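You operate a simulated robot arm through the tools that you are given. There is no shell and no other tool. Be economical: measure what you need, move in short steps, check, and stop when the job is done.

Carry out the task below with a simulated robot arm. There is one attempt and no reset: what you move stays moved.

TASK
Take the green soil pot on the open stretch of the potting shelf and put it away on the pegboard end of the potting shelf.
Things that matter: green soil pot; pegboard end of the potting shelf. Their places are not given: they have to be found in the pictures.

It is judged by the outcome, as a careful person would: the job done as asked, and still so three seconds after it is handed in. It fails if anything else is knocked over, pushed out of place, dropped, spilled or broken.

THE ROBOT
A 6-joint arm with a two-finger parallel gripper, fixed in place. Base frame: the origin is at the foot of the arm, x ahead of it, y to its left, z up; the work surface is at about z = 0.85. Lengths are in m, angles in degrees, forces in N, time in s.
With the tool pointing down near the work surface it reaches from about 0.26 to 0.68 m from the base axis. Its first joint turns from -66.0 to 66.0 degrees. Payload 2.9 kg.
Tool frame: the origin (TCP) lies between the finger pads and is the grasp point; the fingertips stand 0.03 m ahead of it; z points along the fingers, y is the line along which they close. The gripper opens to 0.11 m. The fingers are 0.02 m wide and 0.01 m thick; the gripper's body (0.048 by 0.112 m) begins 0.055 m behind the TCP.
Orientation is that of the tool frame in the base frame, as [roll, pitch, yaw] about the fixed x, y, z axes, in that order (R = Rz(yaw) Ry(pitch) Rx(roll)). With the fingers straight down and closing along the base's y, the tool's x points along the base's -x, its y along +y and its z along -z.

THE INTERFACE
- The arm moves only by the tool play_rows. Its argument "deltas" is a list of rows, each a list of 4 numbers: the shift along the base's x, y, z in units of 300 mm (1.0 is 300 mm), then the turn about the base's z in units of 90 degrees (1.0 is 90 degrees). In form: [[dx, dy, dz, twist], ...]. A call has 1 to 8 rows; each row is the pose to reach, as a shift and turn from the pose commanded when the call began. "hand" is the gripper command, from -1 (fully open) to 1 (shut), values between in proportion, set as the call begins (left out, the last holds). A call with a number of a shift or a turn outside -1 to 1 is refused whole. A row lasts 0.2 s, in which the tool goes at most 0.05 m and 8.6 degrees; a call with a longer step from one row to the next is refused whole, and so is a gripper value outside its range. A pose out of reach is approached as far as the arm can. The call stops where the force on the tool passes 40 N (or 10 N more than at its start, if that is more) or the arm is blocked; 0.2 s more then pass. The fingers move at their own pace (about 0.108 m/s each) and stop on an object; they squeeze with about 32 N. The grip force told is the motor's: it shows also when the fingers shut on nothing. Time passes only in rows, and 0.2 s behind the last, so rows that repeat a pose let the fingers close. It gives the time, the measured TCP pose, the force on the tool (base axes), the opening and the grip force at its end, in the units of the frame above (readings bear some noise).
- Cameras (640 x 400 px; columns grow to the right, rows downward): "scene" is fixed at [0.068, 0.4314, 1.3732]; the picture's right is [-0.81, -0.59, 0.00], its down [-0.39, 0.54, -0.75] and it looks along [0.44, -0.61, -0.66] (base axes); focal length 319 px, centre (320, 200). "wrist" rides on the gripper at [-0.036, 0, -0.057] in the tool frame; the picture's right is [0.00, -1.00, 0.00], its down [0.97, 0.00, -0.24] and it looks along [0.24, 0.00, 0.97] (tool axes); focal length 218 px, centre (320, 200).
- capture(camera): a new picture of that camera. No time passes.
- locate(camera, pixels): for up to 12 pixels [column, row] of the newest picture of that camera ("zoom" is the newest enlarged one), the place [x, y, z] in the base frame of the surface seen there, good to about 0.002 m. No time passes.
- inspect(camera, box): a new picture of the part [left, top, right, bottom] of that camera's present view, enlarged. No time passes.
- job_done(): hands the job in; it is judged then, once.

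Work in short steps. Measure before you move; look again where a grasp or a placing could have gone wrong, and mend it. You have 60 turns and 26 pictures in all, the two below and enlarged ones among them. Open the gripper and draw the arm clear of the work before you hand the job in, unless the task says otherwise; then end with one line.

The tools are called after "Emit:" by a JSON object that holds its "method" and its "body". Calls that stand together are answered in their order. play_rows: Moves the arm, as the interface text tells. Its arguments: {"type":"object","properties":{"deltas":{"type":"array","items":{"type":"array","items":{"type":"number"}}},"hand":{"type":"number"}},"required":["deltas"]} The other tools are called the same way: capture (camera) takes a picture; locate (camera, pixels) gives the place of the surface under pixels of a picture; inspect (camera, box) takes an enlarged picture of a part of a camera's view; job_done () hands the job in.

At the start:

```text
time_s: 0.0
tool_pos: [0.4567, -0.2166, 1.0419]
ee_rot: [-180.0, -0.1, -179.9]
force: [0.2, 0.2, 0.7]
finger_gap: 0.1099
finger_force: 0.0
```

scene: 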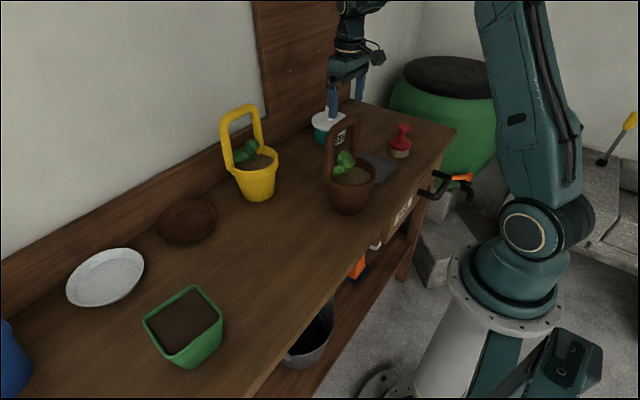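
wrist: 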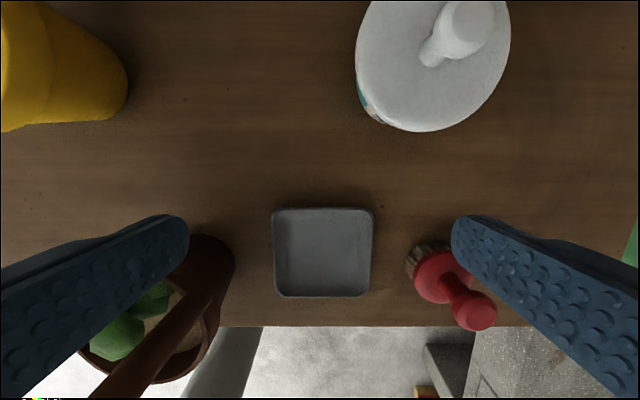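

The green pot is near (185,325) in the scene view. The pegboard is the panel at (295,60), and its end of the shelf holds a grey tray, a tub and a brush. I'll measure these first.

Emit:
{"method": "locate", "body": {"camera": "scene", "pixels": [[145, 320], [190, 288], [221, 322], [180, 355], [185, 320], [184, 367], [222, 345], [105, 275], [187, 220], [255, 190], [350, 200], [300, 60]]}}

Emit:
{"method": "locate", "body": {"camera": "wrist", "pixels": [[275, 210], [371, 210], [275, 295], [368, 295], [322, 250], [430, 120], [440, 275], [470, 310], [250, 150], [320, 30], [560, 250], [320, 322]]}}

Emit:
{"method": "inspect", "body": {"camera": "scene", "box": [240, 0, 480, 220]}}

Emit:
{"method": "inspect", "body": {"camera": "scene", "box": [0, 220, 280, 400]}}

```text
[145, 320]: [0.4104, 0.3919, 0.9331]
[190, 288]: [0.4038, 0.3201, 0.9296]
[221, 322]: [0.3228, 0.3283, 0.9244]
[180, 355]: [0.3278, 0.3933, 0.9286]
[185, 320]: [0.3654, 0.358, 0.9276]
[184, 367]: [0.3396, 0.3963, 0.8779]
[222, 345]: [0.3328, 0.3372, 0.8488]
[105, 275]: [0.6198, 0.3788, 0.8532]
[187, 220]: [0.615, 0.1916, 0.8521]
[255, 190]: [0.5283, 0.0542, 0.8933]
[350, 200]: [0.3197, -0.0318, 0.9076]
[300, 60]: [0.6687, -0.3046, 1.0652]
```

```text
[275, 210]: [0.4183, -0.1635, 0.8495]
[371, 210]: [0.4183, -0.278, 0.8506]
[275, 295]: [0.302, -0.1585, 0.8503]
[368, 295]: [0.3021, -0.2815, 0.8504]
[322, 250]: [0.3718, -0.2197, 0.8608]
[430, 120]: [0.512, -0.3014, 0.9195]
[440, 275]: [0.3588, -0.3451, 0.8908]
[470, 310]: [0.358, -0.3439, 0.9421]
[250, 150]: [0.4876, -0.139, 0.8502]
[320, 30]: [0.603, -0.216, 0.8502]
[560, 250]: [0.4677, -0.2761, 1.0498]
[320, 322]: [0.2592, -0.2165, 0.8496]
```

```text
1.82 times, centred on (360, 110) of scene
```

zoom: 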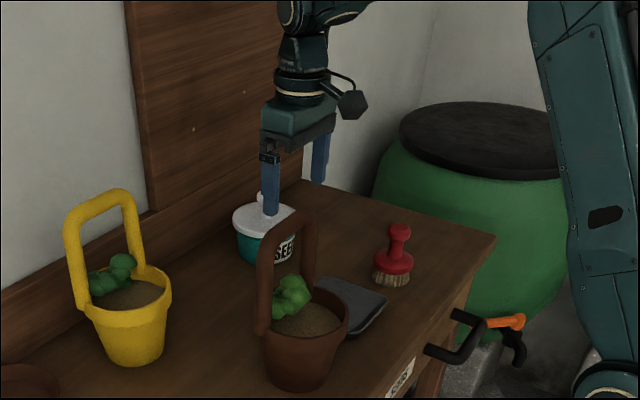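

```text
2.22 times, centred on (140, 310) of scene
```

zoom: 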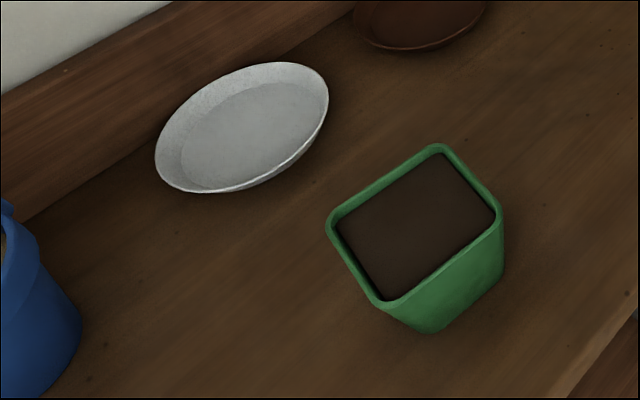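

Next I'll read the label on the shelf front at (402,212), and find the pegboard's edges and the end of the shelf.

Emit:
{"method": "inspect", "body": {"camera": "scene", "box": [370, 180, 440, 240]}}

Emit:
{"method": "locate", "body": {"camera": "scene", "pixels": [[268, 60], [268, 110], [335, 40], [350, 90], [365, 104], [455, 130], [402, 212], [340, 125], [325, 118], [337, 165], [330, 140], [290, 150]]}}

Emit:
{"method": "locate", "body": {"camera": "wrist", "pixels": [[360, 60], [365, 105], [430, 131], [505, 60], [440, 5], [128, 80], [60, 100], [20, 20], [100, 30], [225, 255], [625, 200], [410, 265]]}}

```text
6.67 times, centred on (405, 210) of scene
```

zoom: 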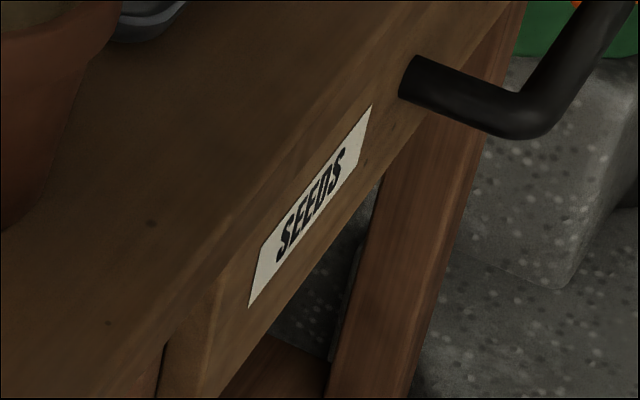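

```text
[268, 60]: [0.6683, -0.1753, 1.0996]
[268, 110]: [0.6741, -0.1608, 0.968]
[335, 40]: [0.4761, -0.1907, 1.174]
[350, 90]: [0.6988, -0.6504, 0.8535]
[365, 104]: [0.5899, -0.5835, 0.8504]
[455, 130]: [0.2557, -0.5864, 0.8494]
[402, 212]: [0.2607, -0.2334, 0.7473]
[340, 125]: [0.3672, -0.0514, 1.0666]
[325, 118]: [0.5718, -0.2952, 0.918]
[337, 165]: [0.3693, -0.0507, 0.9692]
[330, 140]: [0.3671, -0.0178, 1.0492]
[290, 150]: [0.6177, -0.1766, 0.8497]
```

```text
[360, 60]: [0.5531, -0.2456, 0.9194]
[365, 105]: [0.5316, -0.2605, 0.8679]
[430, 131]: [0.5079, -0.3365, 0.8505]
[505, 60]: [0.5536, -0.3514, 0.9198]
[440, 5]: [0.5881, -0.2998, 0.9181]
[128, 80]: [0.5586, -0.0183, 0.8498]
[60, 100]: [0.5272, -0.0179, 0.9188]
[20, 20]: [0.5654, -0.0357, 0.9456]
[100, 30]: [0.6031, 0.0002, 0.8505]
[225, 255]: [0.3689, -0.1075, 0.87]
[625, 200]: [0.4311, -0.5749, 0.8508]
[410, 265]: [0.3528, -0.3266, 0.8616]
```

The shelf runs to y≈-0.586. The pegboard covers y<-0.165, and there's open board around (0.40,-0.47). I'll measure the handle heights so I clear them, then rise.

Emit:
{"method": "locate", "body": {"camera": "scene", "pixels": [[351, 118], [338, 122], [333, 135], [238, 108], [225, 118], [255, 108], [5, 325], [20, 380]]}}

Emit:
{"method": "play_rows", "body": {"deltas": [[0, 0, 0.16, 0], [0, 0, 0.32, 0], [0, 0, 0.48, 0], [0, 0, 0.64, 0], [0, 0, 0.7, 0]], "hand": -1}}

```text
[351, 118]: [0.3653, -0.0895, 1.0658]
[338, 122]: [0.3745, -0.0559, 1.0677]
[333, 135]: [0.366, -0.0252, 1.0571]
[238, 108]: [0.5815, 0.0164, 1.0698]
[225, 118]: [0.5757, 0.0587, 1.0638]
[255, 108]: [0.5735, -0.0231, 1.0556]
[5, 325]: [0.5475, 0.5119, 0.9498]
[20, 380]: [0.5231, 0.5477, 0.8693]
```

```text
time_s: 1.2
tool_pos: [0.4567, -0.2194, 1.2514]
ee_rot: [180.0, 0.1, 180.0]
force: [0.4, 0.5, -0.2]
finger_gap: 0.1101
finger_force: 0.0
```

At z=1.25 I clear the handles, whose tops are at about 1.07. Moving toward the pot now.

Emit:
{"method": "play_rows", "body": {"deltas": [[-0.025, 0.14, 0, 0], [-0.05, 0.28, 0, 0], [-0.075, 0.42, 0, 0], [-0.1, 0.56, 0, 0], [-0.125, 0.7, 0, 0], [-0.15, 0.84, 0, 0], [-0.165, 0.98, 0, 0]]}}

Emit:
{"method": "play_rows", "body": {"deltas": [[-0.02, 0.14, 0, 0], [-0.04, 0.28, 0, 0], [-0.06, 0.42, 0, 0], [-0.08, 0.56, 0, 0], [-0.1, 0.7, 0, 0], [-0.12, 0.82, -0.05, 0], [-0.133, 0.93, -0.15, 0], [-0.133, 0.93, -0.3, 0]]}}

Emit:
{"method": "capture", "body": {"camera": "wrist"}}

```text
time_s: 2.8
tool_pos: [0.4084, 0.0784, 1.2522]
ee_rot: [180.0, 0.0, 179.9]
force: [-0.5, -0.3, 0.2]
finger_gap: 0.1103
finger_force: 0.1
```

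```text
time_s: 4.6
tool_pos: [0.367, 0.3563, 1.1622]
ee_rot: [-180.0, 0.0, -179.9]
force: [-0.6, -0.1, -0.4]
finger_gap: 0.1101
finger_force: 0.1
```

```text
20 pictures are left
```

wrist: 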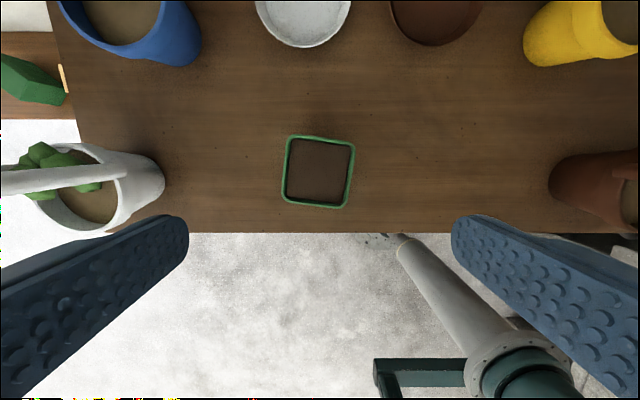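

The pot appears turned slightly, about 4° clockwise in the picture. I'll locate its rim corners to refine this.

Emit:
{"method": "locate", "body": {"camera": "wrist", "pixels": [[289, 138], [352, 141], [285, 202], [347, 206], [320, 138], [285, 170], [350, 174], [316, 206], [319, 170], [150, 180]]}}

```text
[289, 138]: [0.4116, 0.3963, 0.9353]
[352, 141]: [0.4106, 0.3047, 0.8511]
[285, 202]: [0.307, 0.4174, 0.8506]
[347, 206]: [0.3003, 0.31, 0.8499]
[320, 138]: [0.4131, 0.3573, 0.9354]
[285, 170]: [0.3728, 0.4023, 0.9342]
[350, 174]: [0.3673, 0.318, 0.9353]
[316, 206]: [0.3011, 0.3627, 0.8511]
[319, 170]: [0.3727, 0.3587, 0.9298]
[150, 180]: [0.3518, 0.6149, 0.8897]
```

The rim centre is about (0.370, 0.360) and 0.087 wide, turned by about -4°. I'll align and go down part way to check.

Emit:
{"method": "play_rows", "body": {"deltas": [[0.01, 0.012, 0, -0.045], [0.01, 0.012, -0.15, -0.045], [0.01, 0.012, -0.3, -0.045], [0.01, 0.012, -0.45, -0.045], [0.01, 0.012, -0.56, -0.045], [0.01, 0.012, -0.56, -0.045]]}}

Emit:
{"method": "capture", "body": {"camera": "wrist"}}

```text
time_s: 6.0
tool_pos: [0.3706, 0.3583, 0.9939]
ee_rot: [180.0, 0.0, 176.0]
force: [0.7, -0.2, -0.4]
finger_gap: 0.1102
finger_force: 0.1
```

```text
19 pictures are left
```

wrist: 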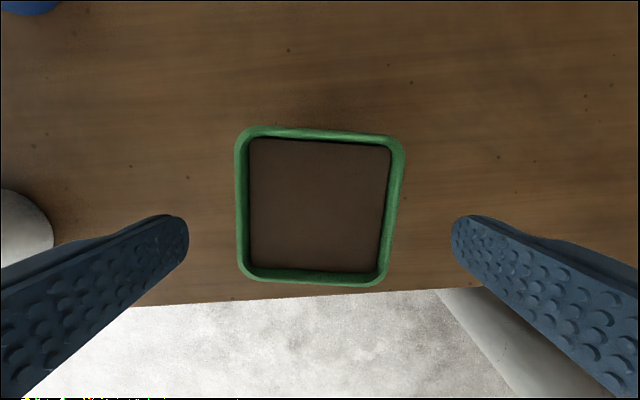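

The pot still looks turned by a few degrees more, so I'm measuring the rim at close range.

Emit:
{"method": "locate", "body": {"camera": "wrist", "pixels": [[270, 130], [375, 138], [239, 160], [240, 250], [399, 160], [388, 250], [265, 279], [360, 283]]}}

```text
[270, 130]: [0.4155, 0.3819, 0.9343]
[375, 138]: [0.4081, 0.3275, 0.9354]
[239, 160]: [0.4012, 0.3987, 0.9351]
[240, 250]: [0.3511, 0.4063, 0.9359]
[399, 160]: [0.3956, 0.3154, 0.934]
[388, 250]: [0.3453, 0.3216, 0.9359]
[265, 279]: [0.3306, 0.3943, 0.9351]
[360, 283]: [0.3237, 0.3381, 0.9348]
```

The pot's yaw is about -7.6° and its centre is (0.370, 0.360). I'll turn 3.6° more, go down to z≈0.908 and close.

Emit:
{"method": "play_rows", "body": {"deltas": [[0, 0, 0, -0.04], [0, 0, -0.1, -0.04], [0, 0, -0.2, -0.04], [0, 0, -0.287, -0.04], [0, 0, -0.287, -0.04]]}}

Emit:
{"method": "play_rows", "body": {"deltas": [[0, 0, 0, 0], [0, 0, 0, 0], [0, 0, 0, 0], [0, 0, 0, 0]], "hand": 1}}

```text
time_s: 7.2
tool_pos: [0.3729, 0.3599, 0.9083]
ee_rot: [-179.9, -0.1, 172.4]
force: [0.6, -0.1, 0.0]
finger_gap: 0.1101
finger_force: 0.1
```

```text
time_s: 8.2
tool_pos: [0.3718, 0.3585, 0.9076]
ee_rot: [179.9, 0.0, 172.4]
force: [0.5, -0.4, -0.7]
finger_gap: 0.089
finger_force: 32.4
```

The fingers hold at 0.089 with 32 N of grip. I'll lift gently and check.

Emit:
{"method": "play_rows", "body": {"deltas": [[0, 0, 0.03, 0], [0, 0, 0.08, 0], [0, 0, 0.15, 0], [0, 0, 0.15, 0]]}}

Emit:
{"method": "capture", "body": {"camera": "scene"}}

```text
time_s: 9.2
tool_pos: [0.3728, 0.3588, 0.9539]
ee_rot: [180.0, 0.1, 172.4]
force: [0.3, -0.1, -0.6]
finger_gap: 0.0892
finger_force: 31.8
```

```text
18 pictures are left
```

scene: 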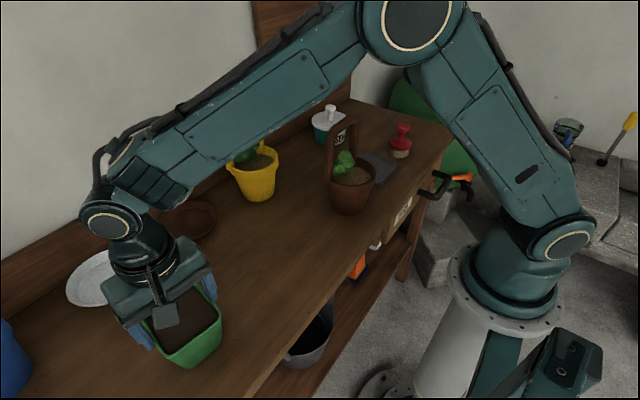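

The pot's rim in the scene hardly moved, so I need to check whether it lifted at all.

Emit:
{"method": "inspect", "body": {"camera": "scene", "box": [80, 220, 280, 400]}}

Emit:
{"method": "capture", "body": {"camera": "wrist"}}

```text
2.22 times, centred on (180, 310) of scene
```

zoom: 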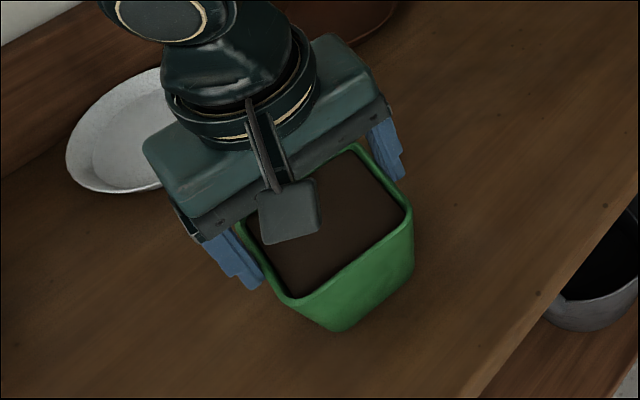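

```text
16 pictures are left
```

wrist: 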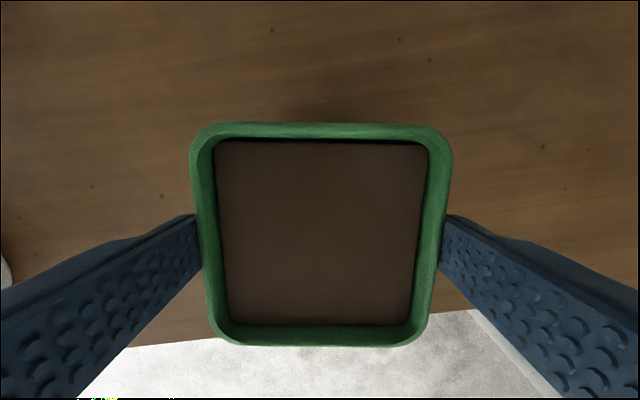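

Emit:
{"method": "locate", "body": {"camera": "wrist", "pixels": [[320, 131], [203, 200], [437, 200], [320, 338], [320, 230]]}}

Emit:
{"method": "locate", "body": {"camera": "zoom", "pixels": [[411, 210], [290, 303], [340, 325], [410, 265], [348, 290], [225, 270]]}}

```text
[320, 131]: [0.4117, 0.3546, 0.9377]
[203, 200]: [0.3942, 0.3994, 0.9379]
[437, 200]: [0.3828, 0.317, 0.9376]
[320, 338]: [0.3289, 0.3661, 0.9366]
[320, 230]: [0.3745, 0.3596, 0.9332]
```

```text
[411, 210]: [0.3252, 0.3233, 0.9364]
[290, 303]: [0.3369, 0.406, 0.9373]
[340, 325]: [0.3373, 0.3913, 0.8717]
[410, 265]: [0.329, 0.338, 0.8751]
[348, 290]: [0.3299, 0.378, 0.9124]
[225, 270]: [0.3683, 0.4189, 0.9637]
```

The rim is at z≈0.937, so the pot didn't rise and the fingers slid up the wall. I'll open and look at the wall shape before gripping again lower down.

Emit:
{"method": "play_rows", "body": {"deltas": [[0, 0, 0, 0], [0, 0, 0, 0], [0, 0, 0, 0]], "hand": -1}}

Emit:
{"method": "capture", "body": {"camera": "wrist"}}

Emit:
{"method": "inspect", "body": {"camera": "scene", "box": [120, 270, 260, 390]}}

```text
time_s: 10.0
tool_pos: [0.3724, 0.3604, 0.9547]
ee_rot: [179.9, 0.0, 172.4]
force: [0.5, -0.6, 0.2]
finger_gap: 0.1098
finger_force: 0.1
```

```text
15 pictures are left
```

wrist: 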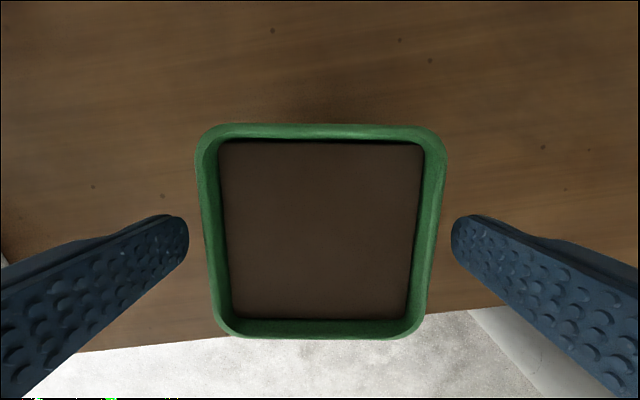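

```text
3.33 times, centred on (190, 330) of scene
```

zoom: 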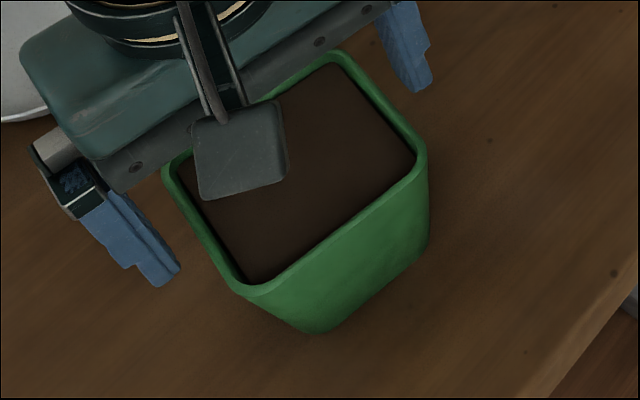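

After opening, the rim shrank in view: the pot had risen about 2.5 mm before I let go. So the grip works only where the pads meet the rim. I'll close with the TCP level with the rim band (z≈0.932), lift slowly a little, and measure.

Emit:
{"method": "play_rows", "body": {"deltas": [[-0.006, 0, -0.035, 0], [-0.006, 0, -0.07, 0], [-0.006, 0, -0.07, 0]]}}

Emit:
{"method": "play_rows", "body": {"deltas": [[0, 0, 0, 0], [0, 0, 0, 0], [0, 0, 0, 0], [0, 0, 0, 0], [0, 0, 0, 0]], "hand": 1}}

Emit:
{"method": "play_rows", "body": {"deltas": [[0, 0, 0.005, 0], [0, 0, 0.012, 0], [0, 0, 0.02, 0], [0, 0, 0.03, 0], [0, 0, 0.04, 0], [0, 0, 0.05, 0], [0, 0, 0.05, 0]]}}

Emit:
{"method": "capture", "body": {"camera": "wrist"}}

Emit:
{"method": "locate", "body": {"camera": "wrist", "pixels": [[320, 131], [203, 200], [437, 200], [320, 338], [320, 230], [320, 325]]}}

```text
time_s: 10.8
tool_pos: [0.3693, 0.3604, 0.9327]
ee_rot: [180.0, 0.0, 172.4]
force: [0.5, -0.2, -0.4]
finger_gap: 0.11
finger_force: 0.0
```

```text
time_s: 12.0
tool_pos: [0.3701, 0.3598, 0.933]
ee_rot: [179.9, 0.1, 172.5]
force: [0.7, -0.4, -0.3]
finger_gap: 0.0892
finger_force: 32.1
```

```text
time_s: 13.6
tool_pos: [0.3692, 0.3592, 0.9469]
ee_rot: [180.0, -0.1, 172.4]
force: [-0.4, -0.3, -4.4]
finger_gap: 0.0893
finger_force: 31.5
```

```text
13 pictures are left
```

wrist: 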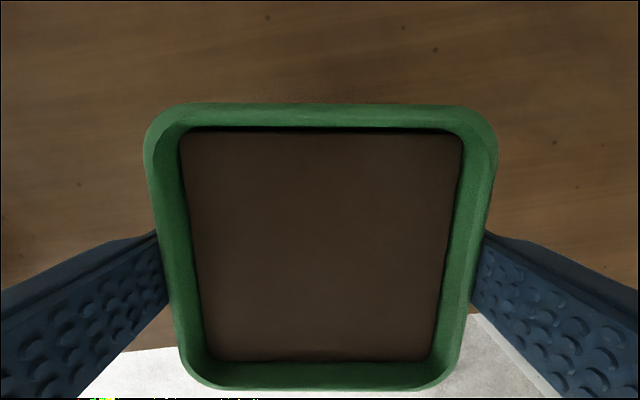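

```text
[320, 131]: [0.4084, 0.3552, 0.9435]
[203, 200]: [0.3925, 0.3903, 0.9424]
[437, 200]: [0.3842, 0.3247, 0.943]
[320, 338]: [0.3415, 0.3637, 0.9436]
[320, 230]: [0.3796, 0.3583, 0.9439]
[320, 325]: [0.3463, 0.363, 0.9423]
```

It's held now: the soil rose from 0.930 to 0.9435 and the force reads 4.4 N. Lifting gently to a safe height and checking for slip.

Emit:
{"method": "play_rows", "body": {"deltas": [[0, 0, 0.03, 0], [0, 0, 0.07, 0], [0, 0, 0.12, 0], [0, 0, 0.17, 0], [0, 0, 0.22, 0], [0, 0, 0.27, 0], [0, 0, 0.3, 0], [0, 0, 0.31, 0]]}}

Emit:
{"method": "capture", "body": {"camera": "wrist"}}

Emit:
{"method": "locate", "body": {"camera": "wrist", "pixels": [[320, 230], [320, 150], [320, 340], [220, 200], [420, 200]]}}

```text
time_s: 15.4
tool_pos: [0.3678, 0.3582, 1.0384]
ee_rot: [180.0, 0.0, 172.4]
force: [-1.3, -0.8, -4.1]
finger_gap: 0.0891
finger_force: 32.1
```

```text
12 pictures are left
```

wrist: 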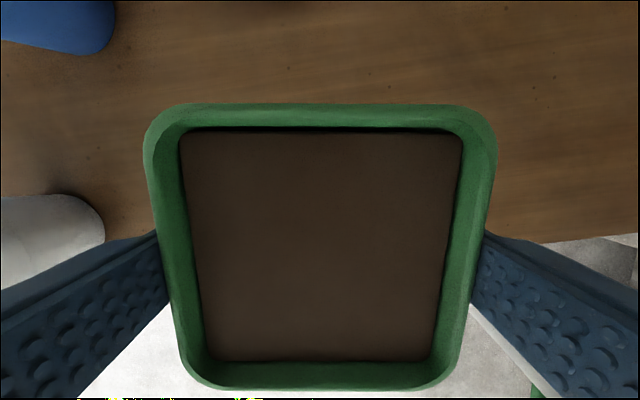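

```text
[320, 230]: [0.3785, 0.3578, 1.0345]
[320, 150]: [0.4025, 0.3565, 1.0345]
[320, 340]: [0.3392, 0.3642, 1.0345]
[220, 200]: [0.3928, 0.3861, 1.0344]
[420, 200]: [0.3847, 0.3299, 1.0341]
```

The grip is steady, with the soil 4 mm below the TCP. Up to z≈1.22, then across in moderate steps.

Emit:
{"method": "play_rows", "body": {"deltas": [[0, 0, 0.05, 0], [0, 0, 0.12, 0], [0, 0, 0.2, 0], [0, 0, 0.3, 0], [0, 0, 0.4, 0], [0, 0, 0.5, 0], [0, 0, 0.58, 0], [0, 0, 0.6, 0]]}}

Emit:
{"method": "play_rows", "body": {"deltas": [[0, -0.05, 0, 0.01], [0.01, -0.14, 0, 0.02], [0.02, -0.25, 0, 0.03], [0.03, -0.37, 0, 0.045], [0.04, -0.49, 0, 0.06], [0.05, -0.61, 0, 0.085], [0.05, -0.71, 0, 0.085], [0.05, -0.76, 0, 0.085]]}}

Emit:
{"method": "play_rows", "body": {"deltas": [[0, -0.05, 0, 0], [0.01, -0.14, 0, 0], [0.02, -0.25, 0, 0], [0.03, -0.37, 0, 0], [0.04, -0.49, 0, 0], [0.05, -0.61, 0, 0], [0.05, -0.71, 0, 0], [0.05, -0.76, 0, 0]]}}

Emit:
{"method": "capture", "body": {"camera": "scene"}}

```text
time_s: 17.2
tool_pos: [0.3694, 0.3589, 1.2212]
ee_rot: [-179.9, -0.1, 172.3]
force: [-0.3, -0.1, -4.4]
finger_gap: 0.0892
finger_force: 31.7
```

```text
time_s: 19.0
tool_pos: [0.3823, 0.1309, 1.2202]
ee_rot: [-180.0, 0.0, -179.9]
force: [0.2, -0.6, -5.0]
finger_gap: 0.0891
finger_force: 32.2
```

```text
time_s: 20.8
tool_pos: [0.3979, -0.0973, 1.2191]
ee_rot: [-180.0, 0.1, 180.0]
force: [0.2, -0.3, -4.6]
finger_gap: 0.0889
finger_force: 31.6
```

```text
11 pictures are left
```

scene: 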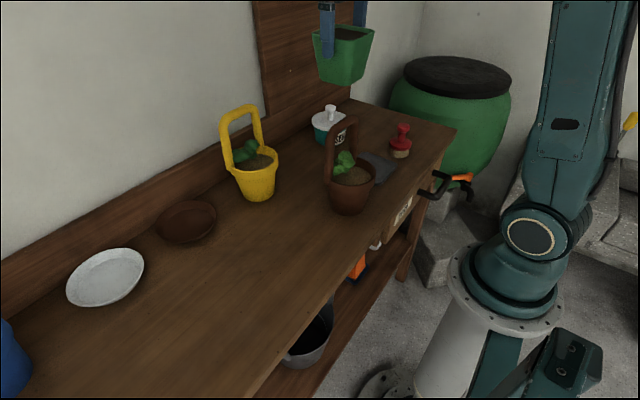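

The pot is still held. Continuing to (0.40, -0.47).

Emit:
{"method": "play_rows", "body": {"deltas": [[0, -0.05, 0, 0], [0, -0.14, 0, 0], [0, -0.25, 0, 0], [0, -0.37, 0, 0], [0, -0.47, 0, 0], [0, -0.55, 0, 0], [0, -0.6, 0, 0], [0, -0.62, 0, 0]]}}

Emit:
{"method": "play_rows", "body": {"deltas": [[0, -0.05, 0, 0], [0, -0.14, 0, 0], [0, -0.25, 0, 0], [0, -0.37, 0, 0], [0, -0.47, 0, 0], [0, -0.55, 0, 0], [0, -0.6, 0, 0], [0, -0.62, 0, 0]]}}

Emit:
{"method": "capture", "body": {"camera": "scene"}}

Emit:
{"method": "capture", "body": {"camera": "wrist"}}

```text
time_s: 22.6
tool_pos: [0.398, -0.2823, 1.2187]
ee_rot: [-180.0, 0.0, 180.0]
force: [1.1, 0.5, -4.8]
finger_gap: 0.089
finger_force: 32.1
```

```text
time_s: 24.4
tool_pos: [0.3859, -0.4398, 1.2092]
ee_rot: [180.0, 0.0, -180.0]
force: [-0.2, 0.3, -4.2]
finger_gap: 0.089
finger_force: 32.3
out of reach, approached as far as the arm can: row 5, 6, 7, 8
```

```text
10 pictures are left
```

scene: 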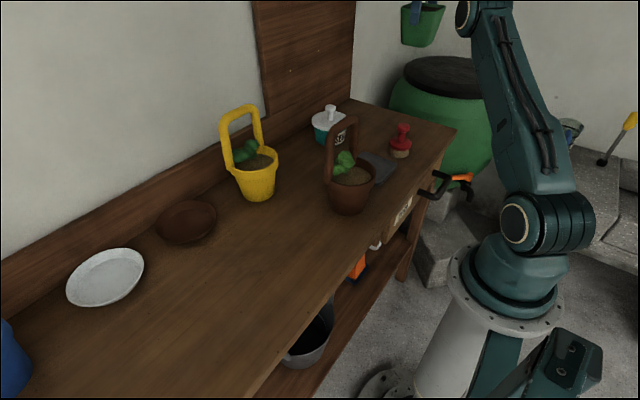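

```text
9 pictures are left
```

wrist: 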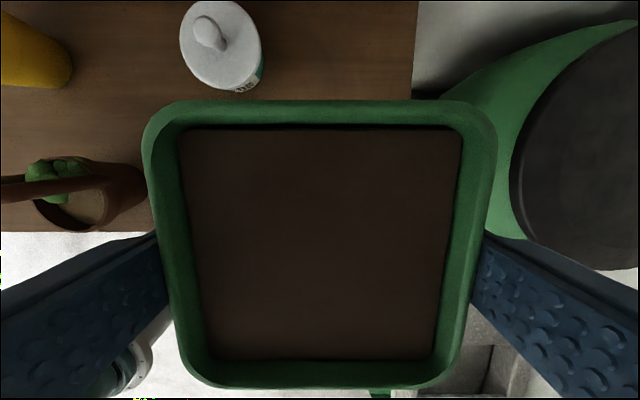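

At this height the arm's reach limit pulled it in to (0.386, -0.440). Lower down there's more reach, so I'll descend part way and re-read.

Emit:
{"method": "play_rows", "body": {"deltas": [[0, 0, -0.08, 0], [0, 0, -0.18, 0], [0, 0, -0.28, 0], [0, 0, -0.38, 0], [0, 0, -0.46, 0], [0, 0, -0.5, 0], [0, 0, -0.5, 0]]}}

Emit:
{"method": "locate", "body": {"camera": "wrist", "pixels": [[560, 100], [470, 80], [415, 60]]}}

```text
time_s: 26.0
tool_pos: [0.3867, -0.4387, 1.0572]
ee_rot: [-180.0, 0.0, 180.0]
force: [0.4, -0.2, -4.6]
finger_gap: 0.089
finger_force: 31.7
```

```text
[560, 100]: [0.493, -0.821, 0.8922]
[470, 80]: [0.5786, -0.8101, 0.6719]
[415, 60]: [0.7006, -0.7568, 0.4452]
```

The commanded pose is the reached one. I'll shift to (0.395, -0.470) and look.

Emit:
{"method": "play_rows", "body": {"deltas": [[0.01, -0.04, 0, 0], [0.027, -0.105, 0, 0], [0.027, -0.105, -0.05, 0], [0.027, -0.105, -0.05, 0]]}}

Emit:
{"method": "capture", "body": {"camera": "scene"}}

```text
time_s: 27.0
tool_pos: [0.3937, -0.4693, 1.0443]
ee_rot: [-180.0, 0.0, -180.0]
force: [0.3, -0.2, -3.7]
finger_gap: 0.0893
finger_force: 31.7
```

```text
8 pictures are left
```

scene: 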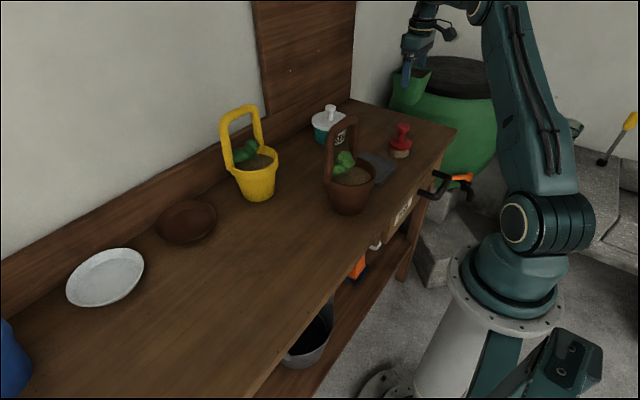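

It's clear of the brush by about 4 cm. Descending to just above the shelf (contact expected at TCP z≈0.934).

Emit:
{"method": "play_rows", "body": {"deltas": [[0, 0, -0.06, 0], [0, 0, -0.14, 0], [0, 0, -0.22, 0], [0, 0, -0.28, 0], [0, 0, -0.31, 0], [0, 0, -0.33, 0], [0, 0, -0.33, 0]]}}

Emit:
{"method": "inspect", "body": {"camera": "scene", "box": [320, 40, 500, 180]}}

```text
time_s: 28.6
tool_pos: [0.3947, -0.4707, 0.9446]
ee_rot: [-180.0, 0.0, 180.0]
force: [-0.6, 0.0, -4.2]
finger_gap: 0.0893
finger_force: 31.9
```

```text
2.86 times, centred on (410, 110) of scene
```

zoom: 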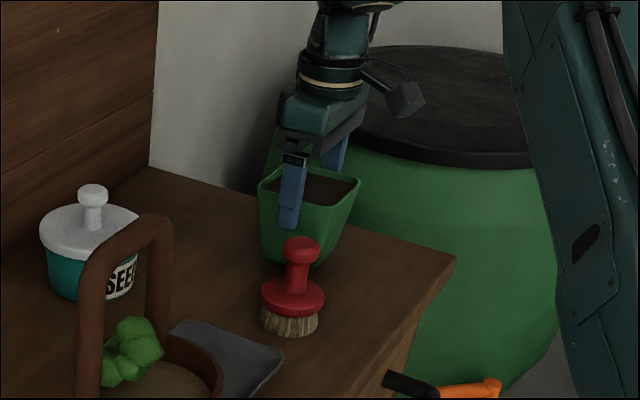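

The pot is over open shelf behind the brush. I'll lower it slowly onto the surface.

Emit:
{"method": "play_rows", "body": {"deltas": [[0, 0, -0.01, 0], [0, 0, -0.02, 0], [0, 0, -0.028, 0], [0, 0, -0.034, 0], [0, 0, -0.038, 0], [0, 0, -0.038, 0]]}}

```text
time_s: 30.0
tool_pos: [0.3963, -0.472, 0.9332]
ee_rot: [-179.9, 0.0, 180.0]
force: [-0.2, -1.1, -4.9]
finger_gap: 0.0891
finger_force: 31.5
```

The force still shows the full weight, so the pot isn't down yet. Continuing in millimetre steps.

Emit:
{"method": "play_rows", "body": {"deltas": [[0, 0, -0.004, 0], [0, 0, -0.008, 0], [0, 0, -0.008, 0]]}}

Emit:
{"method": "locate", "body": {"camera": "zoom", "pixels": [[325, 190], [268, 255], [262, 240], [300, 185]]}}

```text
time_s: 30.8
tool_pos: [0.395, -0.4709, 0.933]
ee_rot: [-179.9, 0.1, -180.0]
force: [-1.8, 1.0, 4.7]
finger_gap: 0.0891
finger_force: 32.2
```

```text
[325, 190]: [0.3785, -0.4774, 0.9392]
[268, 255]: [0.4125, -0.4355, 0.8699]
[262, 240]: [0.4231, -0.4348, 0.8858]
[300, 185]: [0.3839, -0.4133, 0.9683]
```

The force flipped to +4.7 N, so the pot is resting on the shelf. Opening, then rising.

Emit:
{"method": "play_rows", "body": {"deltas": [[0, 0, 0, 0], [0, 0, 0, 0], [0, 0, 0, 0], [0, 0, 0, 0]], "hand": -1}}

Emit:
{"method": "play_rows", "body": {"deltas": [[0, 0, 0.05, 0], [0, 0, 0.15, 0], [0, 0, 0.3, 0], [0, 0, 0.45, 0], [0, 0, 0.6, 0], [0, 0, 0.7, 0]]}}

Emit:
{"method": "capture", "body": {"camera": "scene"}}

Emit:
{"method": "capture", "body": {"camera": "wrist"}}

```text
time_s: 31.8
tool_pos: [0.3957, -0.4709, 0.933]
ee_rot: [-180.0, 0.0, -179.9]
force: [0.6, 0.3, -0.3]
finger_gap: 0.1103
finger_force: 0.0
```

```text
time_s: 33.2
tool_pos: [0.3931, -0.4716, 1.145]
ee_rot: [180.0, 0.1, 180.0]
force: [-1.0, 0.2, 0.4]
finger_gap: 0.1099
finger_force: 0.0
```

```text
6 pictures are left
```

scene: 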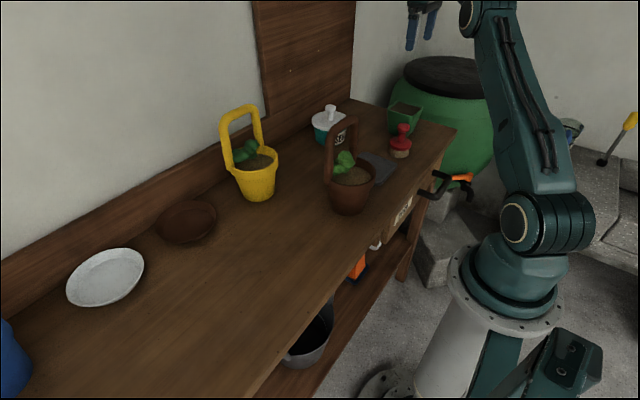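

```text
5 pictures are left
```

wrist: 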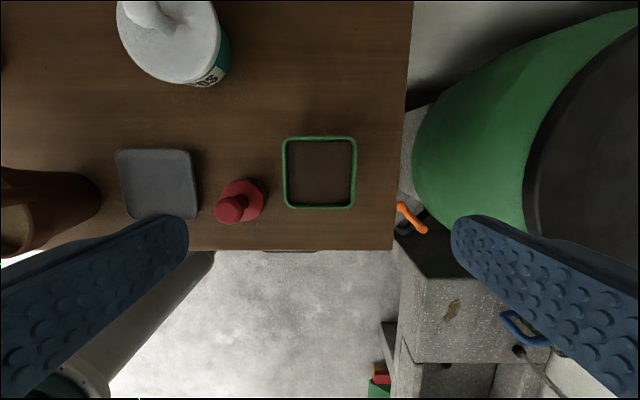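

The pot stands upright on open shelf at the pegboard end, nothing else was disturbed, and the gripper is open and clear.

Emit:
{"method": "job_done", "body": {}}

```text
The job is handed in.
```

The green soil pot now stands upright on bare shelf at the pegboard end, at about (0.395, -0.47). My first grip slipped and let the pot drop back about 2.5 mm where it stood; nothing else was moved.
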